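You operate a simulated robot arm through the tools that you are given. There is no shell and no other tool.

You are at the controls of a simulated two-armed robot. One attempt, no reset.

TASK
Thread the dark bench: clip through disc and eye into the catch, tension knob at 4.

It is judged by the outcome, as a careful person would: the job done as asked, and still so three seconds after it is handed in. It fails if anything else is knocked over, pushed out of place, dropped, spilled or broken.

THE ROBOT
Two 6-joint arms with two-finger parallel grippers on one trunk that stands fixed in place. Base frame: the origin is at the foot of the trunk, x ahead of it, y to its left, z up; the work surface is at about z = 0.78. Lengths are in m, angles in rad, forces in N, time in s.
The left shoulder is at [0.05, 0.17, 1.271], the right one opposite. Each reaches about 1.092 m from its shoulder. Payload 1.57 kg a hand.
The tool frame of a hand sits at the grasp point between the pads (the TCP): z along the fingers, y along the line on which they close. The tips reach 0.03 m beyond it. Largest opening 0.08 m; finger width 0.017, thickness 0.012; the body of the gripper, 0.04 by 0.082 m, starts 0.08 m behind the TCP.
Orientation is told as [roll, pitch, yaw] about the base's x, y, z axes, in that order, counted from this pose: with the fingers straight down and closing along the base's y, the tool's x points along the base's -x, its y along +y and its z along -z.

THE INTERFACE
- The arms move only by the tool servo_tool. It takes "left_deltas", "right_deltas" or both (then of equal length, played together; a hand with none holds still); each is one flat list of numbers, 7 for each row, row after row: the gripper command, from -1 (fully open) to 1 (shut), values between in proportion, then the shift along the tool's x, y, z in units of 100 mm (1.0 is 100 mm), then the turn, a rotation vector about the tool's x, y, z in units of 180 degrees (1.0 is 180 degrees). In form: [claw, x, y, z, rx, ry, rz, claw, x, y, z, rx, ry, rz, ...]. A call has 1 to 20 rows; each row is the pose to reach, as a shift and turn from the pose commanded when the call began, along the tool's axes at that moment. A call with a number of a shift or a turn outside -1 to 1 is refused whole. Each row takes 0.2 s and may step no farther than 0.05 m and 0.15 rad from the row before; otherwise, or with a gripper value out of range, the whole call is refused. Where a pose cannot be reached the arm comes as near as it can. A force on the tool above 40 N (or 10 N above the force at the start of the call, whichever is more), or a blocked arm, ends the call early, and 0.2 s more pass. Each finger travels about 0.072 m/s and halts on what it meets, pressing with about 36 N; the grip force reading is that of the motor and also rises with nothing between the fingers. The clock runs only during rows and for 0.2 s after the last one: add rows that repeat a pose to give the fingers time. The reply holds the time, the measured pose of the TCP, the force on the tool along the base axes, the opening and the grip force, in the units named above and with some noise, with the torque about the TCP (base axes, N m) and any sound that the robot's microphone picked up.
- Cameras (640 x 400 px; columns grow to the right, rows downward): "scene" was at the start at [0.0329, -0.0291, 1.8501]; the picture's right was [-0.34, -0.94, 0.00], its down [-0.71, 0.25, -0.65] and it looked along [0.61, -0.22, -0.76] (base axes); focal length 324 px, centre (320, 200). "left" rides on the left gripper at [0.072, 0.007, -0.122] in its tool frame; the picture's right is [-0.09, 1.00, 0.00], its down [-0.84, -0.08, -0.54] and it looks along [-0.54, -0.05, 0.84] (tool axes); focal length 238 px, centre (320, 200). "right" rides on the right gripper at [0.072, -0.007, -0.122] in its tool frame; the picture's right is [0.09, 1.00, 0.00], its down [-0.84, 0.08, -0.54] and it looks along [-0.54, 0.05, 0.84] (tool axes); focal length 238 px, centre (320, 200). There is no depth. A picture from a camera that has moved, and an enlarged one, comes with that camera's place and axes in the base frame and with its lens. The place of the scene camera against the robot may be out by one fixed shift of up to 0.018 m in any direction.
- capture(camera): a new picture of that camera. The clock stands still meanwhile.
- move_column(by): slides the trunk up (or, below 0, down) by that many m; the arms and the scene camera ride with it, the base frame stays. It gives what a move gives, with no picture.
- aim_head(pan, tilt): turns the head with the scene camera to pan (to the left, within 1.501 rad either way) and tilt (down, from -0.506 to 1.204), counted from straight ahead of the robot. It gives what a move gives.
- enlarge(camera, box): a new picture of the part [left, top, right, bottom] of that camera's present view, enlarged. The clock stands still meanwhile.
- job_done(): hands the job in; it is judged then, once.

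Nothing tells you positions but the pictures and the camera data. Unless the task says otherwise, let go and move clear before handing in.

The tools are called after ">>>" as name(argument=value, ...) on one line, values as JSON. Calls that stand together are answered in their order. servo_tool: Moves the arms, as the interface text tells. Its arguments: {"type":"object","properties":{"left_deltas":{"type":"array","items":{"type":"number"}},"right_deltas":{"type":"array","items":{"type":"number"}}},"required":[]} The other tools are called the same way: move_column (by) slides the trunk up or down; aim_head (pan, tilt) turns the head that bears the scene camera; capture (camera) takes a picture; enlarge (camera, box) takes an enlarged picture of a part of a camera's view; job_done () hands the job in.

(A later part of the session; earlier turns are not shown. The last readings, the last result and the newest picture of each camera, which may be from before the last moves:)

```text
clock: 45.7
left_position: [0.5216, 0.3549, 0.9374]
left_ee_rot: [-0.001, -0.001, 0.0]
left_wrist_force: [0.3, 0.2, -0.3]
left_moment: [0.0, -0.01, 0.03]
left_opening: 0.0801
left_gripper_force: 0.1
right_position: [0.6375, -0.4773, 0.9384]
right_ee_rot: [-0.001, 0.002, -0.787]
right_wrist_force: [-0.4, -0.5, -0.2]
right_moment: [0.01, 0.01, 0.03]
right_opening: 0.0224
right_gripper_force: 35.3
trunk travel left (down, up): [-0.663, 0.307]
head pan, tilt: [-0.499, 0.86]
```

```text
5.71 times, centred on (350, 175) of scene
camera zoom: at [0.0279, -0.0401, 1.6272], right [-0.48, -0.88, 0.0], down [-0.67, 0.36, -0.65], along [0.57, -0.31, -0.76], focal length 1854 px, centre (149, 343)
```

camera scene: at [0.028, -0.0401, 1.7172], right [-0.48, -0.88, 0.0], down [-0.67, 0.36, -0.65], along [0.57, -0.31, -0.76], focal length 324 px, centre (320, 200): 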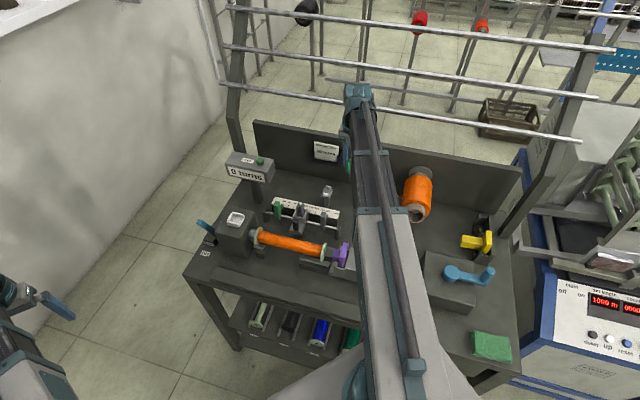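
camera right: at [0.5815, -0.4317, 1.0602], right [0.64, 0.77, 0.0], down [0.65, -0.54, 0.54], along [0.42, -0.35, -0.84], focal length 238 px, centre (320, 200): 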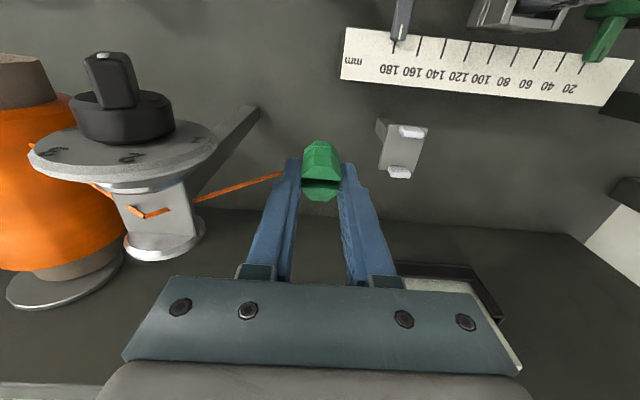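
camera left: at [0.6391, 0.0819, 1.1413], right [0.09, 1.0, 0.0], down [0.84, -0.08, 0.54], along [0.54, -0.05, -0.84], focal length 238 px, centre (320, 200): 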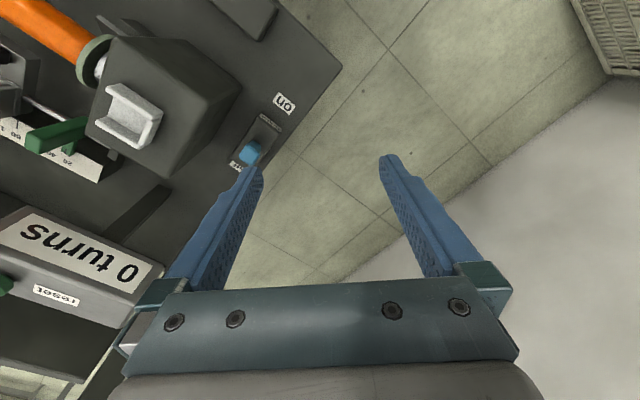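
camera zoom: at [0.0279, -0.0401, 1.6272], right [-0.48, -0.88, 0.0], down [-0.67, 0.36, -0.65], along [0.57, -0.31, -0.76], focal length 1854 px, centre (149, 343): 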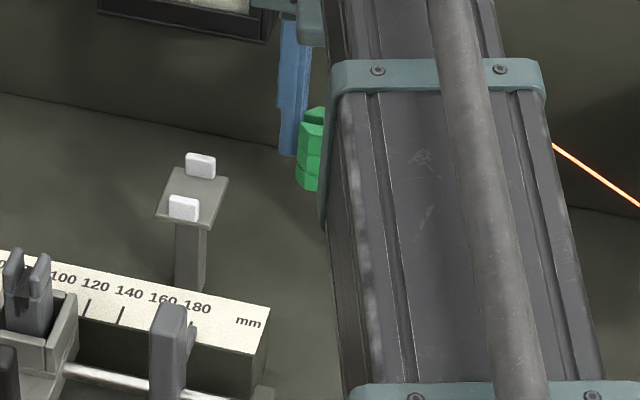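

I'll move the clip over the eye at this height and check alignment from both cameras before lowering it between the prongs.

>>> servo_tool(right_deltas=[1, 0.01, 0.12, 0, 0, 0, 0, 1, 0.01, 0.24, 0, 0, 0, 0, 1, 0.01, 0.36, 0, 0, 0, 0, 1, 0.01, 0.48, 0, 0, 0, 0, 1, 0.01, 0.6, 0, 0, 0, 0, 1, 0.01, 0.7, 0, 0, 0, 0, 1, 0.01, 0.7, 0, 0, 0, 0])

>>> enlarge(camera="right", box=[240, 90, 400, 220])

>>> enlarge(camera="scene", box=[290, 130, 390, 200])

>>> capture(camera="scene")

```text
clock: 47.3
left_position: [0.5216, 0.3559, 0.9382]
left_ee_rot: [0.001, -0.002, 0.001]
left_wrist_force: [-0.3, 0.3, -0.9]
left_moment: [-0.04, -0.06, -0.04]
left_opening: 0.0799
left_gripper_force: 0.1
right_position: [0.6847, -0.4276, 0.9383]
right_ee_rot: [0.002, 0.0, -0.785]
right_wrist_force: [0.0, -0.5, 0.5]
right_moment: [-0.02, 0.01, -0.03]
right_opening: 0.0225
right_gripper_force: 35.2
trunk travel left (down, up): [-0.663, 0.307]
head pan, tilt: [-0.499, 0.86]
```

```text
3.08 times, centred on (320, 155) of right
camera zoom: at [0.6301, -0.382, 1.0601], right [0.64, 0.77, 0.0], down [0.65, -0.54, 0.54], along [0.42, -0.35, -0.84], focal length 733 px, centre (320, 338)
```

zoom: 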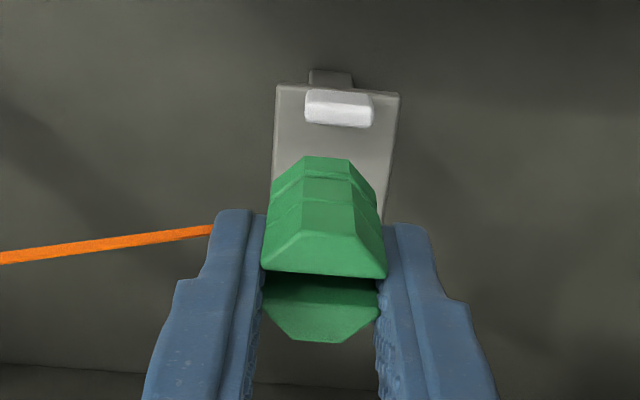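

```text
5.71 times, centred on (340, 165) of scene
camera zoom: at [0.028, -0.0401, 1.6272], right [-0.48, -0.88, 0.0], down [-0.67, 0.36, -0.65], along [0.57, -0.31, -0.76], focal length 1854 px, centre (206, 400)
```

zoom: 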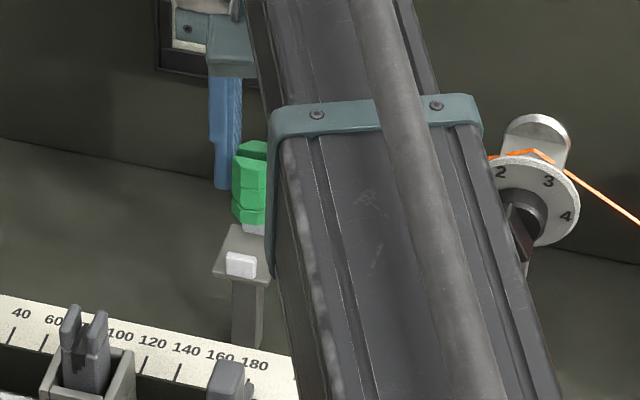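

```text
taken
camera scene: at [0.028, -0.0401, 1.6272], right [-0.48, -0.88, 0.0], down [-0.67, 0.36, -0.65], along [0.57, -0.31, -0.76], focal length 324 px, centre (320, 200)
```

scene: 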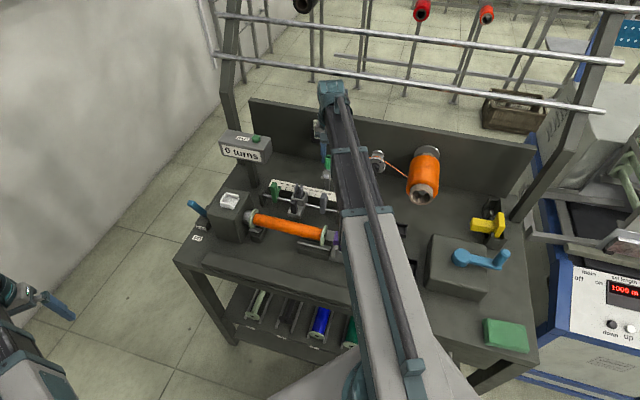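

The clip is centred between the prongs with roughly 3–5 mm to spare. I'll lower it stepwise toward the eye plate.

>>> move_column(by=-0.012)

>>> move_column(by=-0.003)

>>> enlarge(camera="right", box=[240, 90, 400, 220])

>>> enlarge(camera="scene", box=[300, 130, 370, 190])

```text
clock: 47.9
left_position: [0.522, 0.3552, 0.9258]
left_ee_rot: [0.001, 0.001, -0.002]
left_wrist_force: [0.4, 0.3, -0.1]
left_moment: [-0.01, 0.01, 0.01]
left_opening: 0.0801
left_gripper_force: 0.1
right_position: [0.6838, -0.4276, 0.9262]
right_ee_rot: [0.0, 0.001, -0.785]
right_wrist_force: [0.4, -0.4, -0.1]
right_moment: [0.0, -0.01, 0.02]
right_opening: 0.0224
right_gripper_force: 34.9
trunk travel left (down, up): [-0.651, 0.319]
head pan, tilt: [-0.499, 0.86]
```

```text
clock: 48.5
left_position: [0.5216, 0.356, 0.9237]
left_ee_rot: [0.0, 0.003, -0.001]
left_wrist_force: [0.5, 0.4, 0.6]
left_moment: [-0.01, -0.02, -0.03]
left_opening: 0.0801
left_gripper_force: 0.0
right_position: [0.6845, -0.4271, 0.9219]
right_ee_rot: [0.0, 0.0, -0.785]
right_wrist_force: [0.3, -0.2, 0.8]
right_moment: [0.0, 0.02, 0.03]
right_opening: 0.0225
right_gripper_force: 35.3
trunk travel left (down, up): [-0.648, 0.322]
head pan, tilt: [-0.499, 0.86]
```

```text
3.08 times, centred on (320, 155) of right
camera zoom: at [0.63, -0.3821, 1.0451], right [0.64, 0.77, 0.0], down [0.65, -0.54, 0.54], along [0.42, -0.35, -0.84], focal length 733 px, centre (320, 338)
```

zoom: 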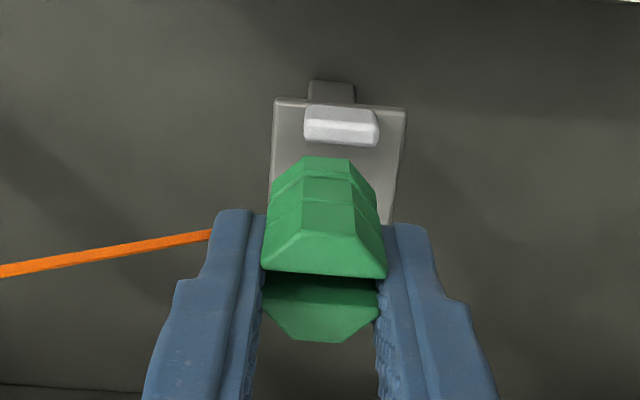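

```text
6.67 times, centred on (335, 160) of scene
camera zoom: at [0.028, -0.0401, 1.6122], right [-0.48, -0.88, 0.0], down [-0.67, 0.36, -0.65], along [0.57, -0.31, -0.76], focal length 2163 px, centre (220, 467)
```

zoom: 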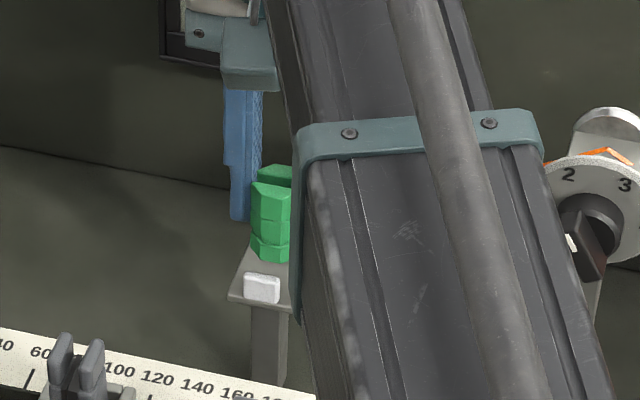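

>>> move_column(by=-0.003)

>>> move_column(by=-0.002)

>>> enlarge(camera="right", box=[270, 100, 370, 190])

>>> enlarge(camera="scene", box=[310, 145, 350, 180])

```text
clock: 49.0
left_position: [0.5215, 0.3566, 0.9196]
left_ee_rot: [0.001, -0.002, 0.001]
left_wrist_force: [0.1, -0.5, 0.3]
left_moment: [0.02, 0.02, -0.01]
left_opening: 0.0799
left_gripper_force: 0.1
right_position: [0.6847, -0.4263, 0.9195]
right_ee_rot: [0.0, 0.0, -0.785]
right_wrist_force: [-0.5, -0.8, -0.1]
right_moment: [-0.02, -0.01, -0.01]
right_opening: 0.0222
right_gripper_force: 35.4
trunk travel left (down, up): [-0.645, 0.325]
head pan, tilt: [-0.499, 0.86]
```

```text
clock: 49.5
left_position: [0.5215, 0.3554, 0.9175]
left_ee_rot: [0.0, 0.0, 0.002]
left_wrist_force: [-0.4, -0.4, -0.2]
left_moment: [0.0, 0.02, 0.05]
left_opening: 0.0798
left_gripper_force: 0.0
right_position: [0.6843, -0.4268, 0.9192]
right_ee_rot: [0.0, 0.0, -0.785]
right_wrist_force: [0.8, 0.6, -0.1]
right_moment: [-0.02, 0.0, 0.03]
right_opening: 0.0226
right_gripper_force: 34.9
trunk travel left (down, up): [-0.643, 0.327]
head pan, tilt: [-0.499, 0.86]
```

```text
4.44 times, centred on (320, 145) of right
camera zoom: at [0.63, -0.3821, 1.0401], right [0.64, 0.77, 0.0], down [0.65, -0.54, 0.54], along [0.42, -0.35, -0.84], focal length 1059 px, centre (320, 444)
```

zoom: 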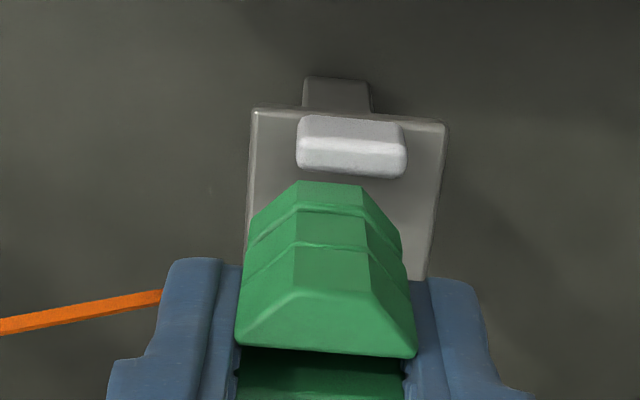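

```text
11.43 times, centred on (330, 162) of scene
camera zoom: at [0.028, -0.0401, 1.6072], right [-0.48, -0.88, 0.0], down [-0.67, 0.36, -0.65], along [0.57, -0.31, -0.76], focal length 3708 px, centre (206, 629)
```

zoom: 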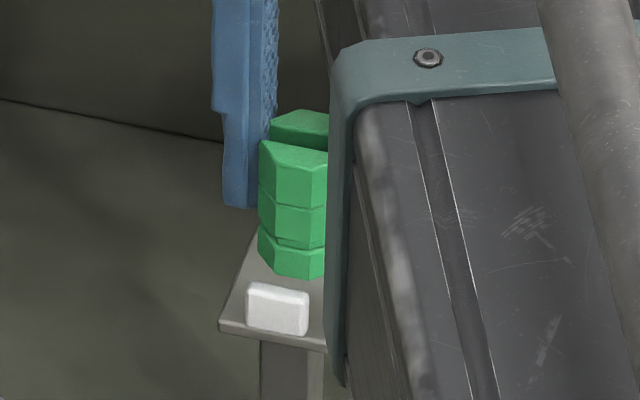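

>>> move_column(by=-0.002)

>>> servo_tool(right_deltas=[1, 0.005, -0.12, 0, 0, 0, 0, 1, 0.005, -0.24, 0, 0, 0, 0, 1, 0.005, -0.36, 0, 0, 0, 0, 1, 0.005, -0.48, 0, 0, 0, 0, 1, 0.005, -0.6, 0, 0, 0, 0, 1, 0.005, -0.6, 0, 0, 0, 0])

>>> capture(camera="right")

```text
clock: 50.0
left_position: [0.522, 0.3555, 0.9148]
left_ee_rot: [-0.001, 0.0, 0.0]
left_wrist_force: [0.1, 0.5, -0.1]
left_moment: [0.0, 0.04, -0.01]
left_opening: 0.08
left_gripper_force: 0.1
right_position: [0.6847, -0.4279, 0.9159]
right_ee_rot: [0.001, 0.0, -0.786]
right_wrist_force: [0.4, 1.0, 0.1]
right_moment: [0.01, 0.02, 0.04]
right_opening: 0.0223
right_gripper_force: 35.3
trunk travel left (down, up): [-0.641, 0.329]
head pan, tilt: [-0.499, 0.86]
```

```text
clock: 51.4
left_position: [0.5217, 0.3554, 0.9161]
left_ee_rot: [0.0, -0.001, 0.0]
left_wrist_force: [-0.1, -1.1, -0.2]
left_moment: [-0.01, 0.0, -0.03]
left_opening: 0.08
left_gripper_force: 0.0
right_position: [0.6414, -0.4698, 0.9149]
right_ee_rot: [0.0, -0.001, -0.785]
right_wrist_force: [0.5, 0.0, 0.3]
right_moment: [-0.02, -0.03, 0.0]
right_opening: 0.0224
right_gripper_force: 35.4
trunk travel left (down, up): [-0.641, 0.329]
head pan, tilt: [-0.499, 0.86]
```

```text
taken
camera right: at [0.5875, -0.4243, 1.0381], right [0.64, 0.77, 0.0], down [0.65, -0.54, 0.54], along [0.42, -0.35, -0.84], focal length 238 px, centre (320, 200)
```

right: 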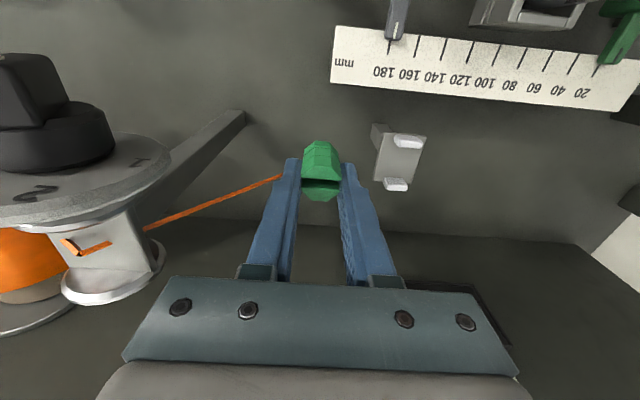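

Now the full pass through the eye along +u.

>>> servo_tool(right_deltas=[1, 0, 0.1, 0, 0, 0, 0, 1, 0, 0.2, 0, 0, 0, 0, 1, 0, 0.3, 0, 0, 0, 0, 1, 0, 0.4, 0, 0, 0, 0, 1, 0, 0.5, 0, 0, 0, 0, 1, 0, 0.6, 0, 0, 0, 0, 1, 0, 0.7, 0, 0, 0, 0, 1, 0, 0.8, 0, 0, 0, 0, 1, 0, 0.9, 0, 0, 0, 0, 1, 0, 1.0, 0, 0, 0, 0, 1, 0, 1.0, 0, 0, 0, 0])

>>> capture(camera="right")

>>> enlarge(camera="right", box=[200, 100, 380, 220])

>>> enlarge(camera="scene", box=[290, 130, 430, 220])

```text
clock: 53.8
left_position: [0.5225, 0.3547, 0.9155]
left_ee_rot: [-0.001, 0.0, 0.001]
left_wrist_force: [-0.1, -0.4, 0.3]
left_moment: [0.0, -0.02, 0.03]
left_opening: 0.08
left_gripper_force: 0.0
right_position: [0.7127, -0.396, 0.9159]
right_ee_rot: [-0.001, 0.0, -0.786]
right_wrist_force: [1.3, 0.1, 0.3]
right_moment: [0.02, -0.04, 0.03]
right_opening: 0.0226
right_gripper_force: 34.7
trunk travel left (down, up): [-0.641, 0.329]
head pan, tilt: [-0.499, 0.86]
```

```text
taken
camera right: at [0.6584, -0.3525, 1.0381], right [0.64, 0.77, 0.0], down [0.65, -0.54, 0.54], along [0.42, -0.35, -0.84], focal length 238 px, centre (320, 200)
```

right: 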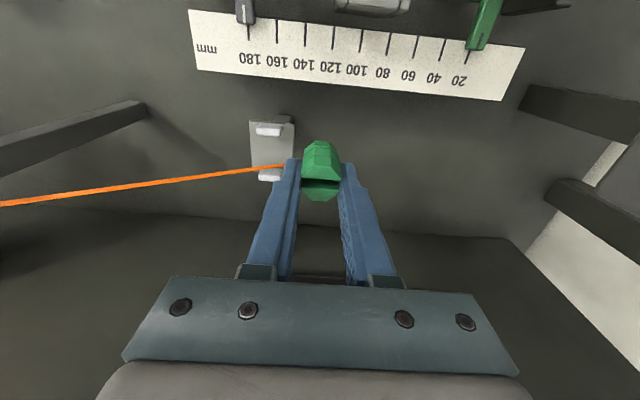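

```text
3.33 times, centred on (290, 160) of right
camera zoom: at [0.6584, -0.3525, 1.0381], right [0.64, 0.77, 0.0], down [0.65, -0.54, 0.54], along [0.42, -0.35, -0.84], focal length 794 px, centre (420, 333)
```

zoom: 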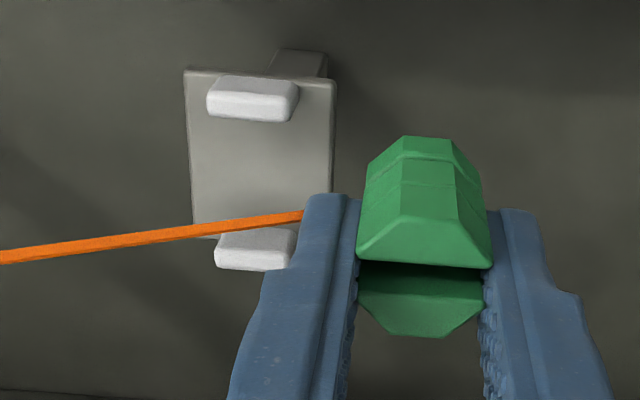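

```text
4.44 times, centred on (360, 175) of scene
camera zoom: at [0.0281, -0.04, 1.6052], right [-0.48, -0.88, 0.0], down [-0.67, 0.36, -0.65], along [0.57, -0.31, -0.76], focal length 1442 px, centre (142, 311)
```

zoom: 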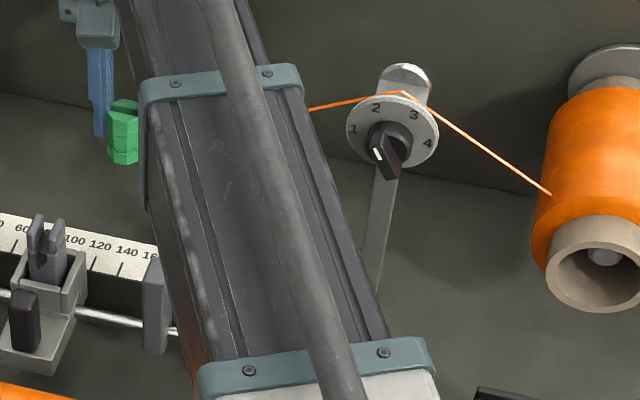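

>>> servo_tool(right_deltas=[1, 0, 0.12, 0, 0, 0, 0, 1, 0, 0.24, 0, 0, 0, 0, 1, 0, 0.36, 0, 0, 0, 0, 1, 0, 0.48, 0, 0, 0, 0, 1, 0, 0.48, 0, 0, 0, 0])

>>> capture(camera="right")

>>> enlarge(camera="right", box=[150, 90, 350, 220])

>>> enlarge(camera="scene", box=[290, 130, 430, 220])

```text
clock: 55.0
left_position: [0.5213, 0.3554, 0.915]
left_ee_rot: [-0.002, 0.0, 0.0]
left_wrist_force: [0.1, -0.3, 0.7]
left_moment: [0.0, 0.04, 0.02]
left_opening: 0.08
left_gripper_force: 0.0
right_position: [0.7477, -0.3636, 0.9148]
right_ee_rot: [0.001, 0.001, -0.785]
right_wrist_force: [0.3, -0.3, -0.4]
right_moment: [0.02, 0.01, -0.02]
right_opening: 0.0224
right_gripper_force: 35.2
trunk travel left (down, up): [-0.641, 0.329]
head pan, tilt: [-0.499, 0.86]
```

```text
taken
camera right: at [0.6919, -0.319, 1.0381], right [0.64, 0.77, 0.0], down [0.65, -0.54, 0.54], along [0.42, -0.35, -0.84], focal length 238 px, centre (320, 200)
```

right: 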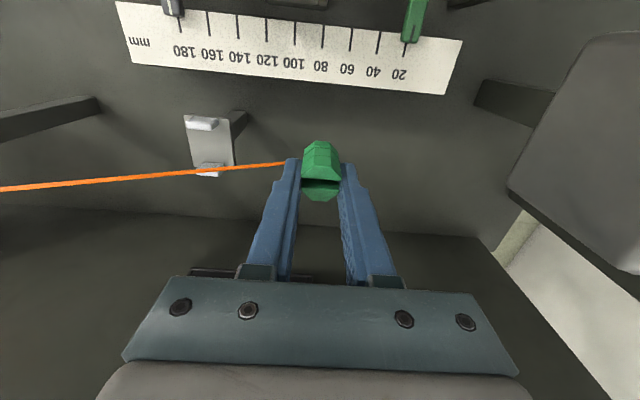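

```text
3.08 times, centred on (250, 155) of right
camera zoom: at [0.6919, -0.319, 1.0381], right [0.64, 0.77, 0.0], down [0.65, -0.54, 0.54], along [0.42, -0.35, -0.84], focal length 733 px, centre (535, 338)
```

zoom: 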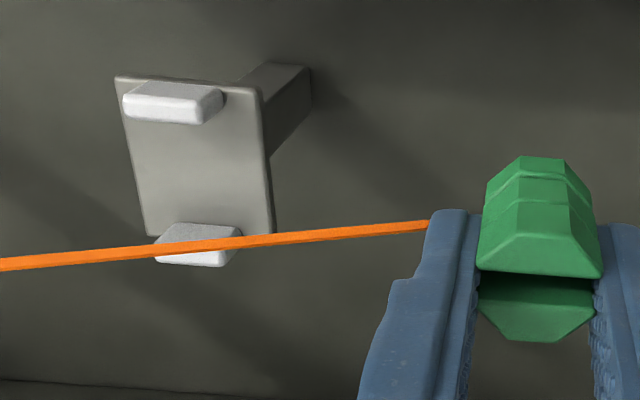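

```text
4.44 times, centred on (360, 175) of scene
camera zoom: at [0.028, -0.04, 1.6052], right [-0.48, -0.88, 0.0], down [-0.67, 0.36, -0.65], along [0.57, -0.31, -0.76], focal length 1442 px, centre (142, 311)
```

zoom: 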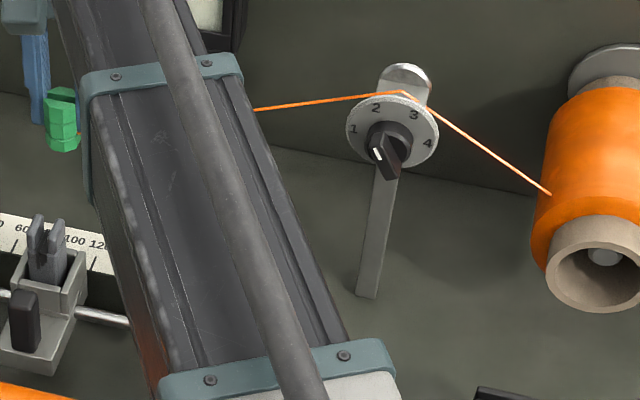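

The disc kink is there, but the wire hasn't caught in the eye. The plate triangulates to z≈0.859, so the clip was still about 5 mm high. I'll go back and repeat lower.

>>> servo_tool(right_deltas=[1, 0, -0.15, 0, 0, 0, 0, 1, 0, -0.3, 0, 0, 0, 0, 1, 0, -0.45, 0, 0, 0, 0, 1, 0, -0.6, 0, 0, 0, 0, 1, 0, -0.75, 0, 0, 0, 0, 1, 0, -0.86, 0, 0, 0, 0, 1, 0, -0.86, 0, 0, 0, 0])

>>> move_column(by=-0.002)

>>> move_column(by=-0.0015)

>>> enlarge(camera="right", box=[270, 100, 370, 190])

>>> enlarge(camera="scene", box=[310, 145, 350, 180])

```text
clock: 56.6
left_position: [0.5225, 0.3551, 0.9149]
left_ee_rot: [0.0, -0.001, 0.0]
left_wrist_force: [-0.4, -0.5, 0.6]
left_moment: [0.02, -0.02, -0.01]
left_opening: 0.0799
left_gripper_force: 0.2
right_position: [0.6851, -0.4268, 0.9164]
right_ee_rot: [-0.002, 0.0, -0.783]
right_wrist_force: [-0.2, 0.0, -0.2]
right_moment: [-0.01, 0.02, -0.01]
right_opening: 0.0226
right_gripper_force: 34.7
trunk travel left (down, up): [-0.641, 0.329]
head pan, tilt: [-0.499, 0.86]
```

```text
clock: 57.1
left_position: [0.5216, 0.3564, 0.9128]
left_ee_rot: [-0.002, 0.0, 0.001]
left_wrist_force: [0.0, 0.4, -0.1]
left_moment: [-0.01, 0.01, 0.04]
left_opening: 0.0802
left_gripper_force: 0.0
right_position: [0.6868, -0.4263, 0.9133]
right_ee_rot: [-0.001, -0.001, -0.786]
right_wrist_force: [2.4, -3.7, 6.6]
right_moment: [-0.02, 0.01, 0.0]
right_opening: 0.0224
right_gripper_force: 35.1
trunk travel left (down, up): [-0.639, 0.331]
head pan, tilt: [-0.499, 0.86]
```

```text
clock: 57.6
left_position: [0.5221, 0.355, 0.9127]
left_ee_rot: [0.0, -0.001, 0.0]
left_wrist_force: [0.4, 0.3, -0.5]
left_moment: [0.0, 0.0, -0.03]
left_opening: 0.0802
left_gripper_force: 0.1
right_position: [0.686, -0.4266, 0.9117]
right_ee_rot: [-0.001, 0.001, -0.787]
right_wrist_force: [3.3, -3.2, -2.0]
right_moment: [-0.17, -0.18, 0.0]
right_opening: 0.0224
right_gripper_force: 34.7
trunk travel left (down, up): [-0.637, 0.333]
head pan, tilt: [-0.499, 0.86]
```

```text
4.44 times, centred on (320, 145) of right
camera zoom: at [0.6312, -0.3809, 1.034], right [0.64, 0.77, 0.0], down [0.65, -0.54, 0.54], along [0.42, -0.35, -0.84], focal length 1059 px, centre (320, 444)
```

zoom: 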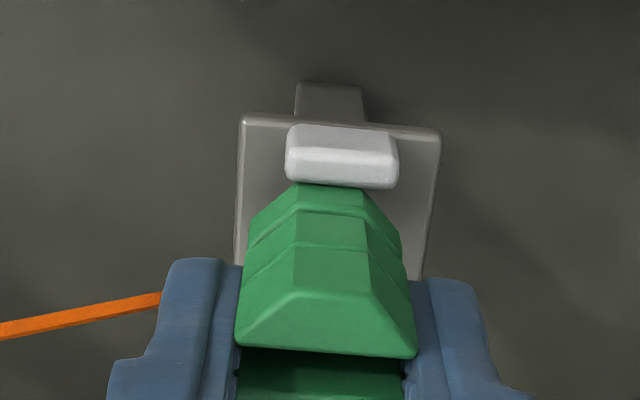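

```text
11.43 times, centred on (330, 162) of scene
camera zoom: at [0.0285, -0.0406, 1.6014], right [-0.48, -0.88, 0.0], down [-0.67, 0.36, -0.65], along [0.57, -0.31, -0.76], focal length 3708 px, centre (206, 629)
```

zoom: 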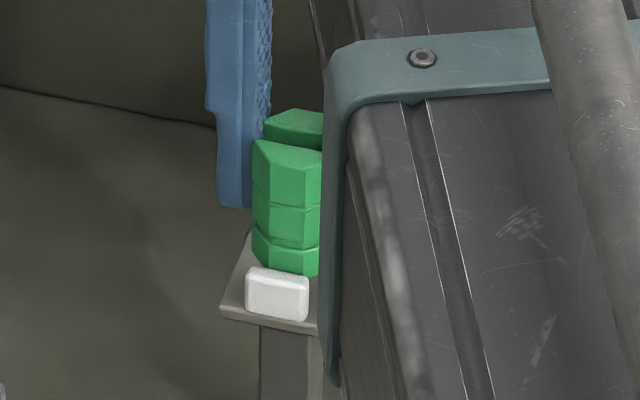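

There was light contact with the plate, plus a push from the front prong. I'll raise 4 mm, shift 2.5 mm toward the back and check.

>>> move_column(by=0.004)

>>> servo_tool(right_deltas=[1, -0.025, 0.02, 0, 0, 0, 0, 1, -0.025, 0.02, 0, 0, 0, 0])

>>> enlarge(camera="right", box=[270, 100, 370, 190])

>>> enlarge(camera="right", box=[240, 90, 400, 220])

>>> enlarge(camera="scene", box=[310, 145, 350, 180])

```text
clock: 58.2
left_position: [0.5216, 0.3555, 0.916]
left_ee_rot: [-0.001, 0.0, 0.001]
left_wrist_force: [-0.5, -0.3, -0.1]
left_moment: [0.0, 0.01, -0.02]
left_opening: 0.0801
left_gripper_force: 0.0
right_position: [0.685, -0.4253, 0.9164]
right_ee_rot: [0.002, 0.002, -0.786]
right_wrist_force: [-0.1, -0.3, -0.3]
right_moment: [0.0, 0.01, -0.01]
right_opening: 0.0223
right_gripper_force: 35.4
trunk travel left (down, up): [-0.641, 0.329]
head pan, tilt: [-0.499, 0.86]
```

```text
clock: 58.8
left_position: [0.5221, 0.3549, 0.9168]
left_ee_rot: [0.001, 0.0, 0.001]
left_wrist_force: [-0.2, 0.7, 0.1]
left_moment: [0.01, -0.02, 0.0]
left_opening: 0.0798
left_gripper_force: 0.0
right_position: [0.6883, -0.4264, 0.9176]
right_ee_rot: [0.001, 0.002, -0.785]
right_wrist_force: [-1.1, 0.1, -0.8]
right_moment: [-0.01, 0.02, 0.05]
right_opening: 0.0225
right_gripper_force: 34.9
trunk travel left (down, up): [-0.641, 0.329]
head pan, tilt: [-0.499, 0.86]
```

```text
4.44 times, centred on (320, 145) of right
camera zoom: at [0.6342, -0.381, 1.0386], right [0.64, 0.77, 0.0], down [0.65, -0.54, 0.54], along [0.42, -0.35, -0.84], focal length 1059 px, centre (320, 444)
```

zoom: 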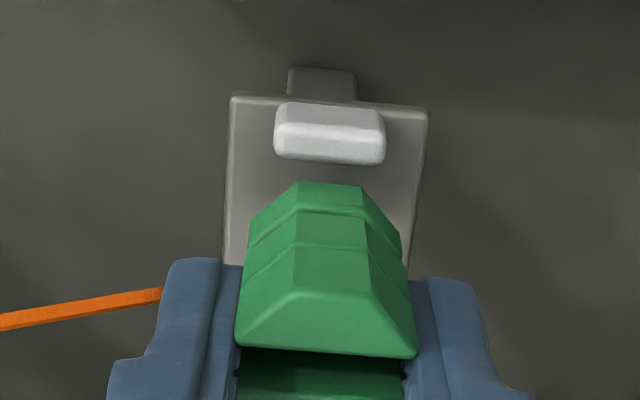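

```text
3.08 times, centred on (320, 155) of right
camera zoom: at [0.6342, -0.381, 1.0386], right [0.64, 0.77, 0.0], down [0.65, -0.54, 0.54], along [0.42, -0.35, -0.84], focal length 733 px, centre (320, 338)
```

zoom: 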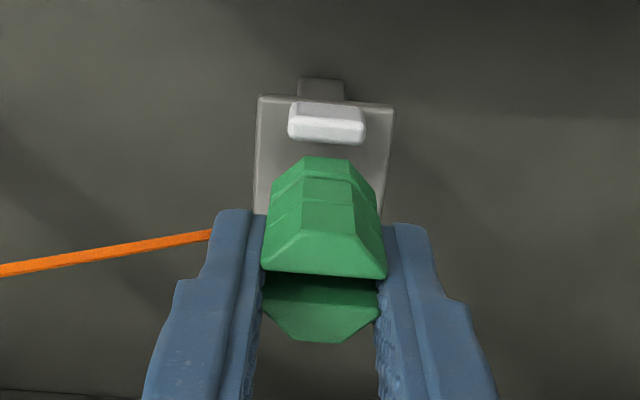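

```text
11.43 times, centred on (330, 162) of scene
camera zoom: at [0.028, -0.0401, 1.6057], right [-0.48, -0.88, 0.0], down [-0.67, 0.36, -0.65], along [0.57, -0.31, -0.76], focal length 3708 px, centre (206, 629)
```

zoom: 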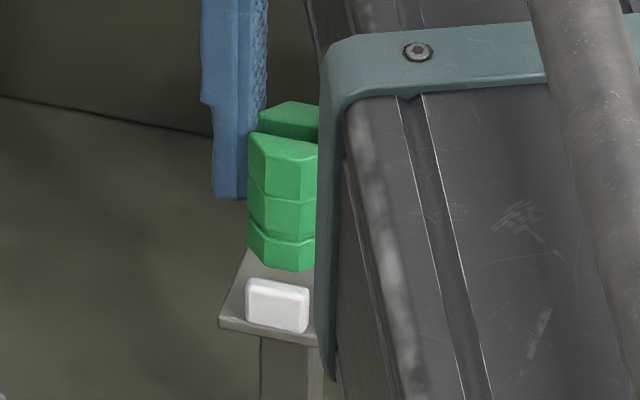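

The clip is now centred, with about 3 mm on each side. The earlier contact was the prong's top edge, which means the first pass went over the prongs. I'll lower it into the channel.

>>> move_column(by=-0.004)

>>> move_column(by=-0.002)

>>> move_column(by=-0.002)

>>> enlarge(camera="right", box=[270, 100, 370, 190])

>>> enlarge(camera="scene", box=[310, 145, 350, 180])

```text
clock: 59.3
left_position: [0.5209, 0.3555, 0.9125]
left_ee_rot: [0.0, 0.0, 0.0]
left_wrist_force: [-0.3, 0.0, 0.1]
left_moment: [-0.01, -0.08, 0.0]
left_opening: 0.08
left_gripper_force: 0.0
right_position: [0.6885, -0.4256, 0.9121]
right_ee_rot: [-0.001, 0.0, -0.786]
right_wrist_force: [0.3, -0.8, -0.1]
right_moment: [0.01, 0.02, 0.0]
right_opening: 0.0224
right_gripper_force: 35.1
trunk travel left (down, up): [-0.637, 0.333]
head pan, tilt: [-0.499, 0.86]
```

```text
clock: 59.8
left_position: [0.5209, 0.3546, 0.9108]
left_ee_rot: [0.0, 0.0, -0.002]
left_wrist_force: [0.0, -1.0, 0.0]
left_moment: [-0.01, -0.01, 0.01]
left_opening: 0.0799
left_gripper_force: 0.1
right_position: [0.6892, -0.4265, 0.9107]
right_ee_rot: [0.001, 0.001, -0.785]
right_wrist_force: [-0.1, 0.2, -1.0]
right_moment: [0.03, 0.01, -0.01]
right_opening: 0.0224
right_gripper_force: 35.3
trunk travel left (down, up): [-0.635, 0.335]
head pan, tilt: [-0.499, 0.86]
```

```text
clock: 60.4
left_position: [0.521, 0.3545, 0.9082]
left_ee_rot: [0.0, -0.001, 0.001]
left_wrist_force: [0.3, 0.4, 0.4]
left_moment: [0.02, -0.02, 0.01]
left_opening: 0.08
left_gripper_force: 0.0
right_position: [0.6897, -0.4263, 0.9085]
right_ee_rot: [-0.002, -0.001, -0.785]
right_wrist_force: [-0.1, 0.1, 0.3]
right_moment: [0.01, 0.02, 0.0]
right_opening: 0.0223
right_gripper_force: 35.1
trunk travel left (down, up): [-0.633, 0.337]
head pan, tilt: [-0.499, 0.86]
```

```text
4.44 times, centred on (320, 145) of right
camera zoom: at [0.6341, -0.3811, 1.0306], right [0.64, 0.77, 0.0], down [0.65, -0.54, 0.54], along [0.42, -0.35, -0.84], focal length 1059 px, centre (320, 444)
```

zoom: 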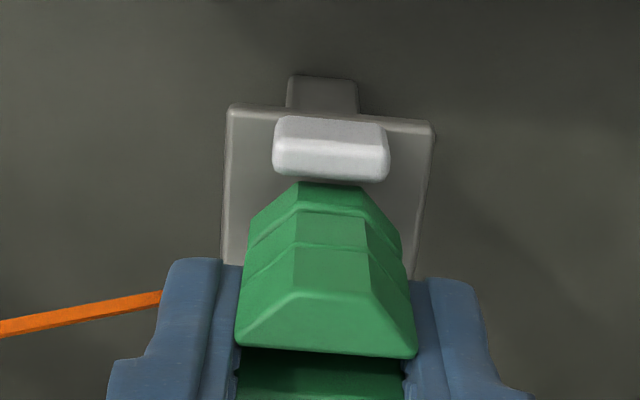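

```text
11.43 times, centred on (330, 162) of scene
camera zoom: at [0.028, -0.0401, 1.5977], right [-0.48, -0.88, 0.0], down [-0.67, 0.36, -0.65], along [0.57, -0.31, -0.76], focal length 3708 px, centre (206, 629)
```

zoom: 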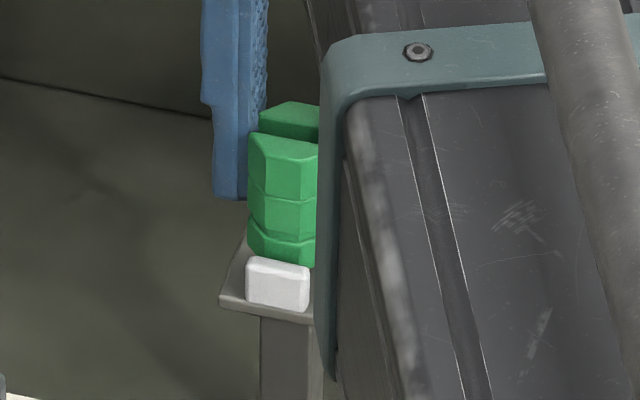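

The clip is in the channel with no contact. I'll go 1.5 mm lower, back out on the disc side, then make the full forward pass.

>>> move_column(by=-0.0015)

>>> servo_tool(right_deltas=[1, 0, -0.12, 0, 0, 0, 0, 1, 0, -0.24, 0, 0, 0, 0, 1, 0, -0.36, 0, 0, 0, 0, 1, 0, -0.48, 0, 0, 0, 0, 1, 0, -0.6, 0, 0, 0, 0, 1, 0, -0.6, 0, 0, 0, 0])

>>> servo_tool(right_deltas=[1, 0, 0.1, 0, 0, 0, 0, 1, 0, 0.2, 0, 0, 0, 0, 1, 0, 0.3, 0, 0, 0, 0, 1, 0, 0.4, 0, 0, 0, 0, 1, 0, 0.5, 0, 0, 0, 0, 1, 0, 0.6, 0, 0, 0, 0, 1, 0, 0.7, 0, 0, 0, 0, 1, 0, 0.8, 0, 0, 0, 0, 1, 0, 0.9, 0, 0, 0, 0, 1, 0, 1.0, 0, 0, 0, 0, 1, 0, 1.0, 0, 0, 0, 0])

>>> enlarge(camera="right", box=[150, 90, 350, 220])

>>> enlarge(camera="scene", box=[290, 130, 430, 220])

```text
clock: 60.9
left_position: [0.5218, 0.3557, 0.907]
left_ee_rot: [0.002, 0.002, 0.0]
left_wrist_force: [-0.2, -0.7, -0.5]
left_moment: [-0.03, 0.01, 0.0]
left_opening: 0.0801
left_gripper_force: 0.0
right_position: [0.6883, -0.4266, 0.9071]
right_ee_rot: [0.001, 0.0, -0.785]
right_wrist_force: [-0.6, 0.1, -0.9]
right_moment: [0.0, 0.01, -0.01]
right_opening: 0.0224
right_gripper_force: 34.7
trunk travel left (down, up): [-0.632, 0.338]
head pan, tilt: [-0.499, 0.86]
```

```text
clock: 62.3
left_position: [0.5214, 0.3546, 0.9064]
left_ee_rot: [0.0, 0.001, 0.0]
left_wrist_force: [0.1, -0.3, -0.4]
left_moment: [0.0, 0.0, 0.01]
left_opening: 0.08
left_gripper_force: 0.0
right_position: [0.6463, -0.47, 0.9059]
right_ee_rot: [0.0, -0.001, -0.784]
right_wrist_force: [-0.2, 0.0, -0.6]
right_moment: [0.02, -0.02, 0.01]
right_opening: 0.0221
right_gripper_force: 34.9
trunk travel left (down, up): [-0.632, 0.338]
head pan, tilt: [-0.499, 0.86]
```

```text
clock: 64.7
left_position: [0.5215, 0.3546, 0.9074]
left_ee_rot: [0.001, 0.0, 0.0]
left_wrist_force: [0.3, 0.2, -0.7]
left_moment: [-0.03, -0.04, 0.01]
left_opening: 0.0801
left_gripper_force: 0.1
right_position: [0.7178, -0.3983, 0.9071]
right_ee_rot: [0.0, 0.0, -0.784]
right_wrist_force: [0.5, 0.1, -0.7]
right_moment: [-0.02, 0.02, 0.0]
right_opening: 0.0224
right_gripper_force: 34.9
trunk travel left (down, up): [-0.632, 0.338]
head pan, tilt: [-0.499, 0.86]
```

```text
3.08 times, centred on (250, 155) of right
camera zoom: at [0.6632, -0.3531, 1.0291], right [0.64, 0.77, 0.0], down [0.65, -0.54, 0.54], along [0.42, -0.35, -0.84], focal length 733 px, centre (535, 338)
```

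zoom: 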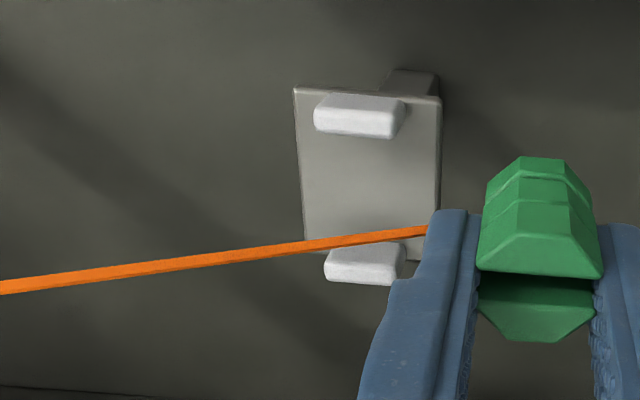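

```text
4.44 times, centred on (360, 175) of scene
camera zoom: at [0.0281, -0.04, 1.5962], right [-0.48, -0.88, 0.0], down [-0.67, 0.36, -0.65], along [0.57, -0.31, -0.76], focal length 1442 px, centre (142, 311)
```

zoom: 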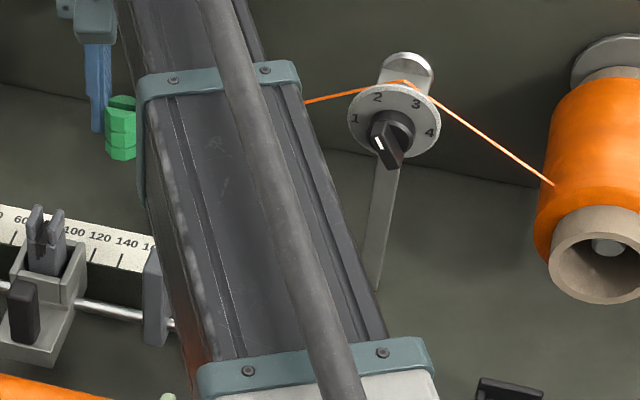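

There's no bend at the eye yet. I'll go back into the channel and find the true plate contact height, then pass as low as possible.

>>> servo_tool(right_deltas=[1, 0, -0.12, 0, 0, 0, 0, 1, 0, -0.24, 0, 0, 0, 0, 1, 0, -0.36, 0, 0, 0, 0, 1, 0, -0.41, 0, 0, 0, 0, 1, 0, -0.41, 0, 0, 0, 0])

>>> move_column(by=-0.002)

>>> move_column(by=-0.002)

>>> enlarge(camera="scene", box=[310, 145, 350, 180])

```text
clock: 65.9
left_position: [0.5218, 0.3553, 0.906]
left_ee_rot: [0.0, -0.002, -0.001]
left_wrist_force: [0.3, 0.3, -0.4]
left_moment: [0.0, -0.05, -0.01]
left_opening: 0.0801
left_gripper_force: 0.0
right_position: [0.6875, -0.4266, 0.9071]
right_ee_rot: [0.001, -0.001, -0.784]
right_wrist_force: [-0.1, 0.6, -1.0]
right_moment: [-0.02, 0.01, -0.02]
right_opening: 0.0222
right_gripper_force: 35.0
trunk travel left (down, up): [-0.632, 0.338]
head pan, tilt: [-0.499, 0.86]
```

```text
clock: 66.4
left_position: [0.5226, 0.3559, 0.9046]
left_ee_rot: [0.001, 0.0, 0.0]
left_wrist_force: [0.1, -0.2, -0.3]
left_moment: [0.01, -0.03, -0.05]
left_opening: 0.0801
left_gripper_force: 0.1
right_position: [0.6881, -0.4275, 0.9036]
right_ee_rot: [0.001, 0.001, -0.786]
right_wrist_force: [-1.2, 0.1, -0.6]
right_moment: [0.0, 0.0, 0.0]
right_opening: 0.0224
right_gripper_force: 34.9
trunk travel left (down, up): [-0.63, 0.34]
head pan, tilt: [-0.499, 0.86]
```

```text
clock: 66.9
left_position: [0.5204, 0.3561, 0.9028]
left_ee_rot: [0.001, 0.0, 0.0]
left_wrist_force: [-0.2, 0.4, -0.2]
left_moment: [0.02, 0.0, 0.03]
left_opening: 0.08
left_gripper_force: 0.1
right_position: [0.688, -0.4279, 0.9028]
right_ee_rot: [0.001, 0.0, -0.787]
right_wrist_force: [-0.2, 0.3, -0.3]
right_moment: [0.0, 0.01, 0.01]
right_opening: 0.0225
right_gripper_force: 35.2
trunk travel left (down, up): [-0.628, 0.342]
head pan, tilt: [-0.499, 0.86]
```

```text
11.43 times, centred on (330, 162) of scene
camera zoom: at [0.028, -0.0401, 1.5921], right [-0.48, -0.88, 0.0], down [-0.67, 0.36, -0.65], along [0.57, -0.31, -0.76], focal length 3708 px, centre (206, 629)
```

zoom: 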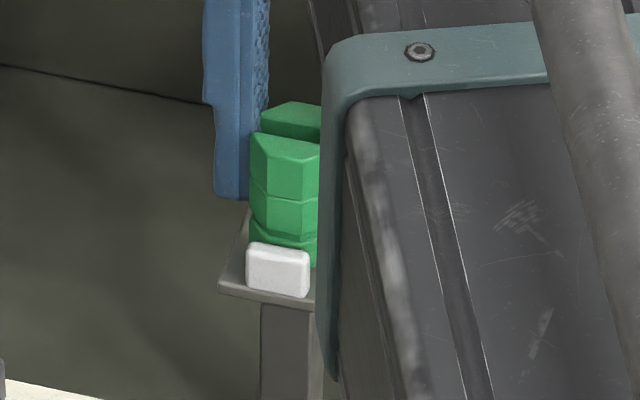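

>>> move_column(by=-0.002)

>>> move_column(by=-0.002)

>>> enlarge(camera="scene", box=[310, 145, 350, 180])

>>> enlarge(camera="right", box=[270, 100, 370, 190])

```text
clock: 67.4
left_position: [0.5221, 0.3559, 0.9009]
left_ee_rot: [-0.001, 0.0, 0.0]
left_wrist_force: [0.4, -0.2, 0.2]
left_moment: [0.01, -0.01, -0.01]
left_opening: 0.08
left_gripper_force: 0.1
right_position: [0.688, -0.4263, 0.9021]
right_ee_rot: [0.0, 0.0, -0.785]
right_wrist_force: [1.3, -0.8, 7.4]
right_moment: [-0.04, 0.0, 0.0]
right_opening: 0.0223
right_gripper_force: 34.7
trunk travel left (down, up): [-0.626, 0.344]
head pan, tilt: [-0.499, 0.86]
```

```text
clock: 67.9
left_position: [0.521, 0.356, 0.9001]
left_ee_rot: [0.001, -0.003, 0.0]
left_wrist_force: [0.3, 0.1, -0.1]
left_moment: [0.04, -0.01, 0.04]
left_opening: 0.0801
left_gripper_force: 0.1
right_position: [0.6881, -0.4267, 0.9007]
right_ee_rot: [-0.001, -0.001, -0.785]
right_wrist_force: [5.3, -3.1, 27.7]
right_moment: [-0.04, -0.11, -0.01]
right_opening: 0.0227
right_gripper_force: 35.2
trunk travel left (down, up): [-0.624, 0.346]
head pan, tilt: [-0.499, 0.86]
```

```text
11.43 times, centred on (330, 162) of scene
camera zoom: at [0.026, -0.0388, 1.5886], right [-0.48, -0.88, 0.0], down [-0.66, 0.36, -0.65], along [0.57, -0.31, -0.76], focal length 3708 px, centre (206, 629)
```

zoom: 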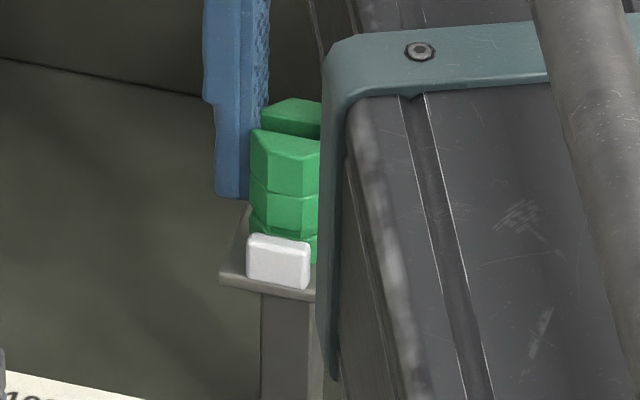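

```text
4.44 times, centred on (320, 145) of right
camera zoom: at [0.633, -0.3809, 1.0226], right [0.64, 0.77, 0.0], down [0.65, -0.54, 0.54], along [0.42, -0.35, -0.84], focal length 1059 px, centre (320, 444)
```

zoom: 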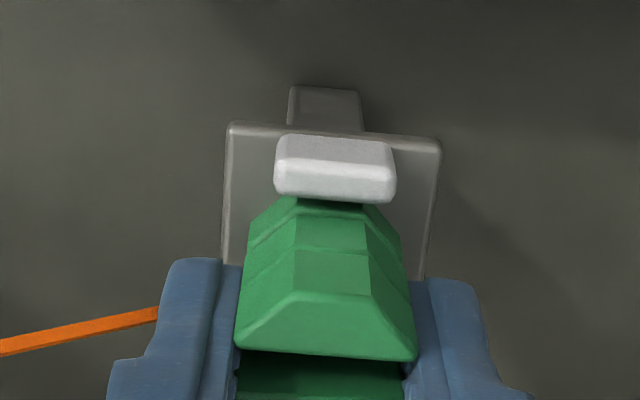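

The plate contact is at TCP z≈0.901. I'll lift about 4 mm clear, back out and make the pass through the eye at this lower height.

>>> move_column(by=0.004)

>>> servo_tool(right_deltas=[1, 0, -0.12, 0, 0, 0, 0, 1, 0, -0.24, 0, 0, 0, 0, 1, 0, -0.36, 0, 0, 0, 0, 1, 0, -0.48, 0, 0, 0, 0, 1, 0, -0.6, 0, 0, 0, 0, 1, 0, -0.6, 0, 0, 0, 0])

>>> servo_tool(right_deltas=[1, 0, 0.1, 0, 0, 0, 0, 1, 0, 0.2, 0, 0, 0, 0, 1, 0, 0.3, 0, 0, 0, 0, 1, 0, 0.4, 0, 0, 0, 0, 1, 0, 0.5, 0, 0, 0, 0, 1, 0, 0.6, 0, 0, 0, 0, 1, 0, 0.7, 0, 0, 0, 0, 1, 0, 0.8, 0, 0, 0, 0, 1, 0, 0.9, 0, 0, 0, 0, 1, 0, 1.0, 0, 0, 0, 0, 1, 0, 1.0, 0, 0, 0, 0])

>>> enlarge(camera="right", box=[150, 90, 350, 220])

>>> enlarge(camera="scene", box=[290, 130, 430, 220])

```text
clock: 68.5
left_position: [0.5213, 0.356, 0.9014]
left_ee_rot: [-0.003, -0.001, 0.001]
left_wrist_force: [1.4, 0.6, -0.1]
left_moment: [-0.02, 0.02, -0.02]
left_opening: 0.0798
left_gripper_force: 0.0
right_position: [0.6886, -0.4264, 0.9029]
right_ee_rot: [-0.001, 0.001, -0.784]
right_wrist_force: [0.6, 0.3, -0.8]
right_moment: [0.01, 0.01, -0.04]
right_opening: 0.0225
right_gripper_force: 34.8
trunk travel left (down, up): [-0.628, 0.342]
head pan, tilt: [-0.499, 0.86]
```

```text
clock: 69.9
left_position: [0.5212, 0.3551, 0.9038]
left_ee_rot: [-0.001, -0.001, 0.0]
left_wrist_force: [0.4, -0.1, -0.5]
left_moment: [-0.02, -0.01, 0.01]
left_opening: 0.0801
left_gripper_force: 0.2
right_position: [0.6462, -0.4694, 0.9023]
right_ee_rot: [0.0, 0.0, -0.785]
right_wrist_force: [0.4, 0.0, -0.5]
right_moment: [0.0, 0.0, 0.01]
right_opening: 0.0223
right_gripper_force: 35.6
trunk travel left (down, up): [-0.628, 0.342]
head pan, tilt: [-0.499, 0.86]
```

```text
clock: 72.3
left_position: [0.522, 0.3545, 0.9021]
left_ee_rot: [-0.001, 0.001, 0.001]
left_wrist_force: [-1.1, 0.1, -0.6]
left_moment: [-0.02, 0.02, -0.01]
left_opening: 0.08
left_gripper_force: 0.1
right_position: [0.7175, -0.3984, 0.9016]
right_ee_rot: [0.0, 0.0, -0.784]
right_wrist_force: [0.7, 0.6, -0.3]
right_moment: [-0.02, 0.0, -0.02]
right_opening: 0.0223
right_gripper_force: 35.6
trunk travel left (down, up): [-0.628, 0.342]
head pan, tilt: [-0.499, 0.86]
```

```text
3.08 times, centred on (250, 155) of right
camera zoom: at [0.6629, -0.3533, 1.0251], right [0.64, 0.77, 0.0], down [0.65, -0.54, 0.54], along [0.42, -0.35, -0.84], focal length 733 px, centre (535, 338)
```

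zoom: 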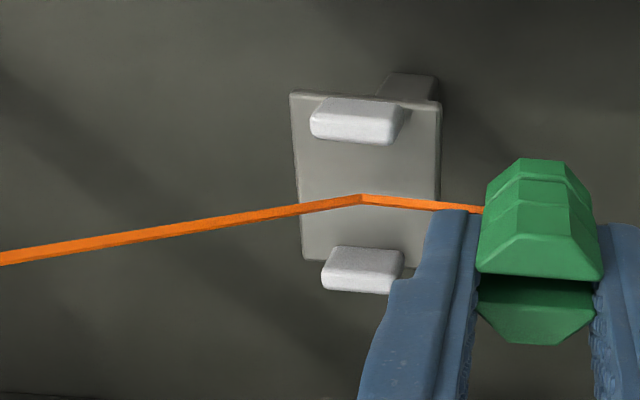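

```text
4.44 times, centred on (360, 175) of scene
camera zoom: at [0.0281, -0.04, 1.5922], right [-0.48, -0.88, 0.0], down [-0.67, 0.36, -0.65], along [0.57, -0.31, -0.76], focal length 1442 px, centre (142, 311)
```

zoom: 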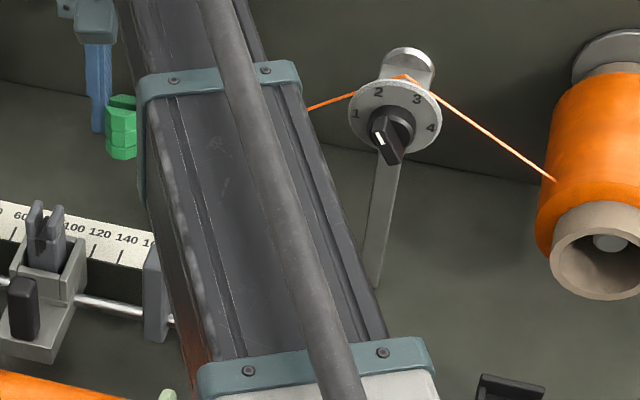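

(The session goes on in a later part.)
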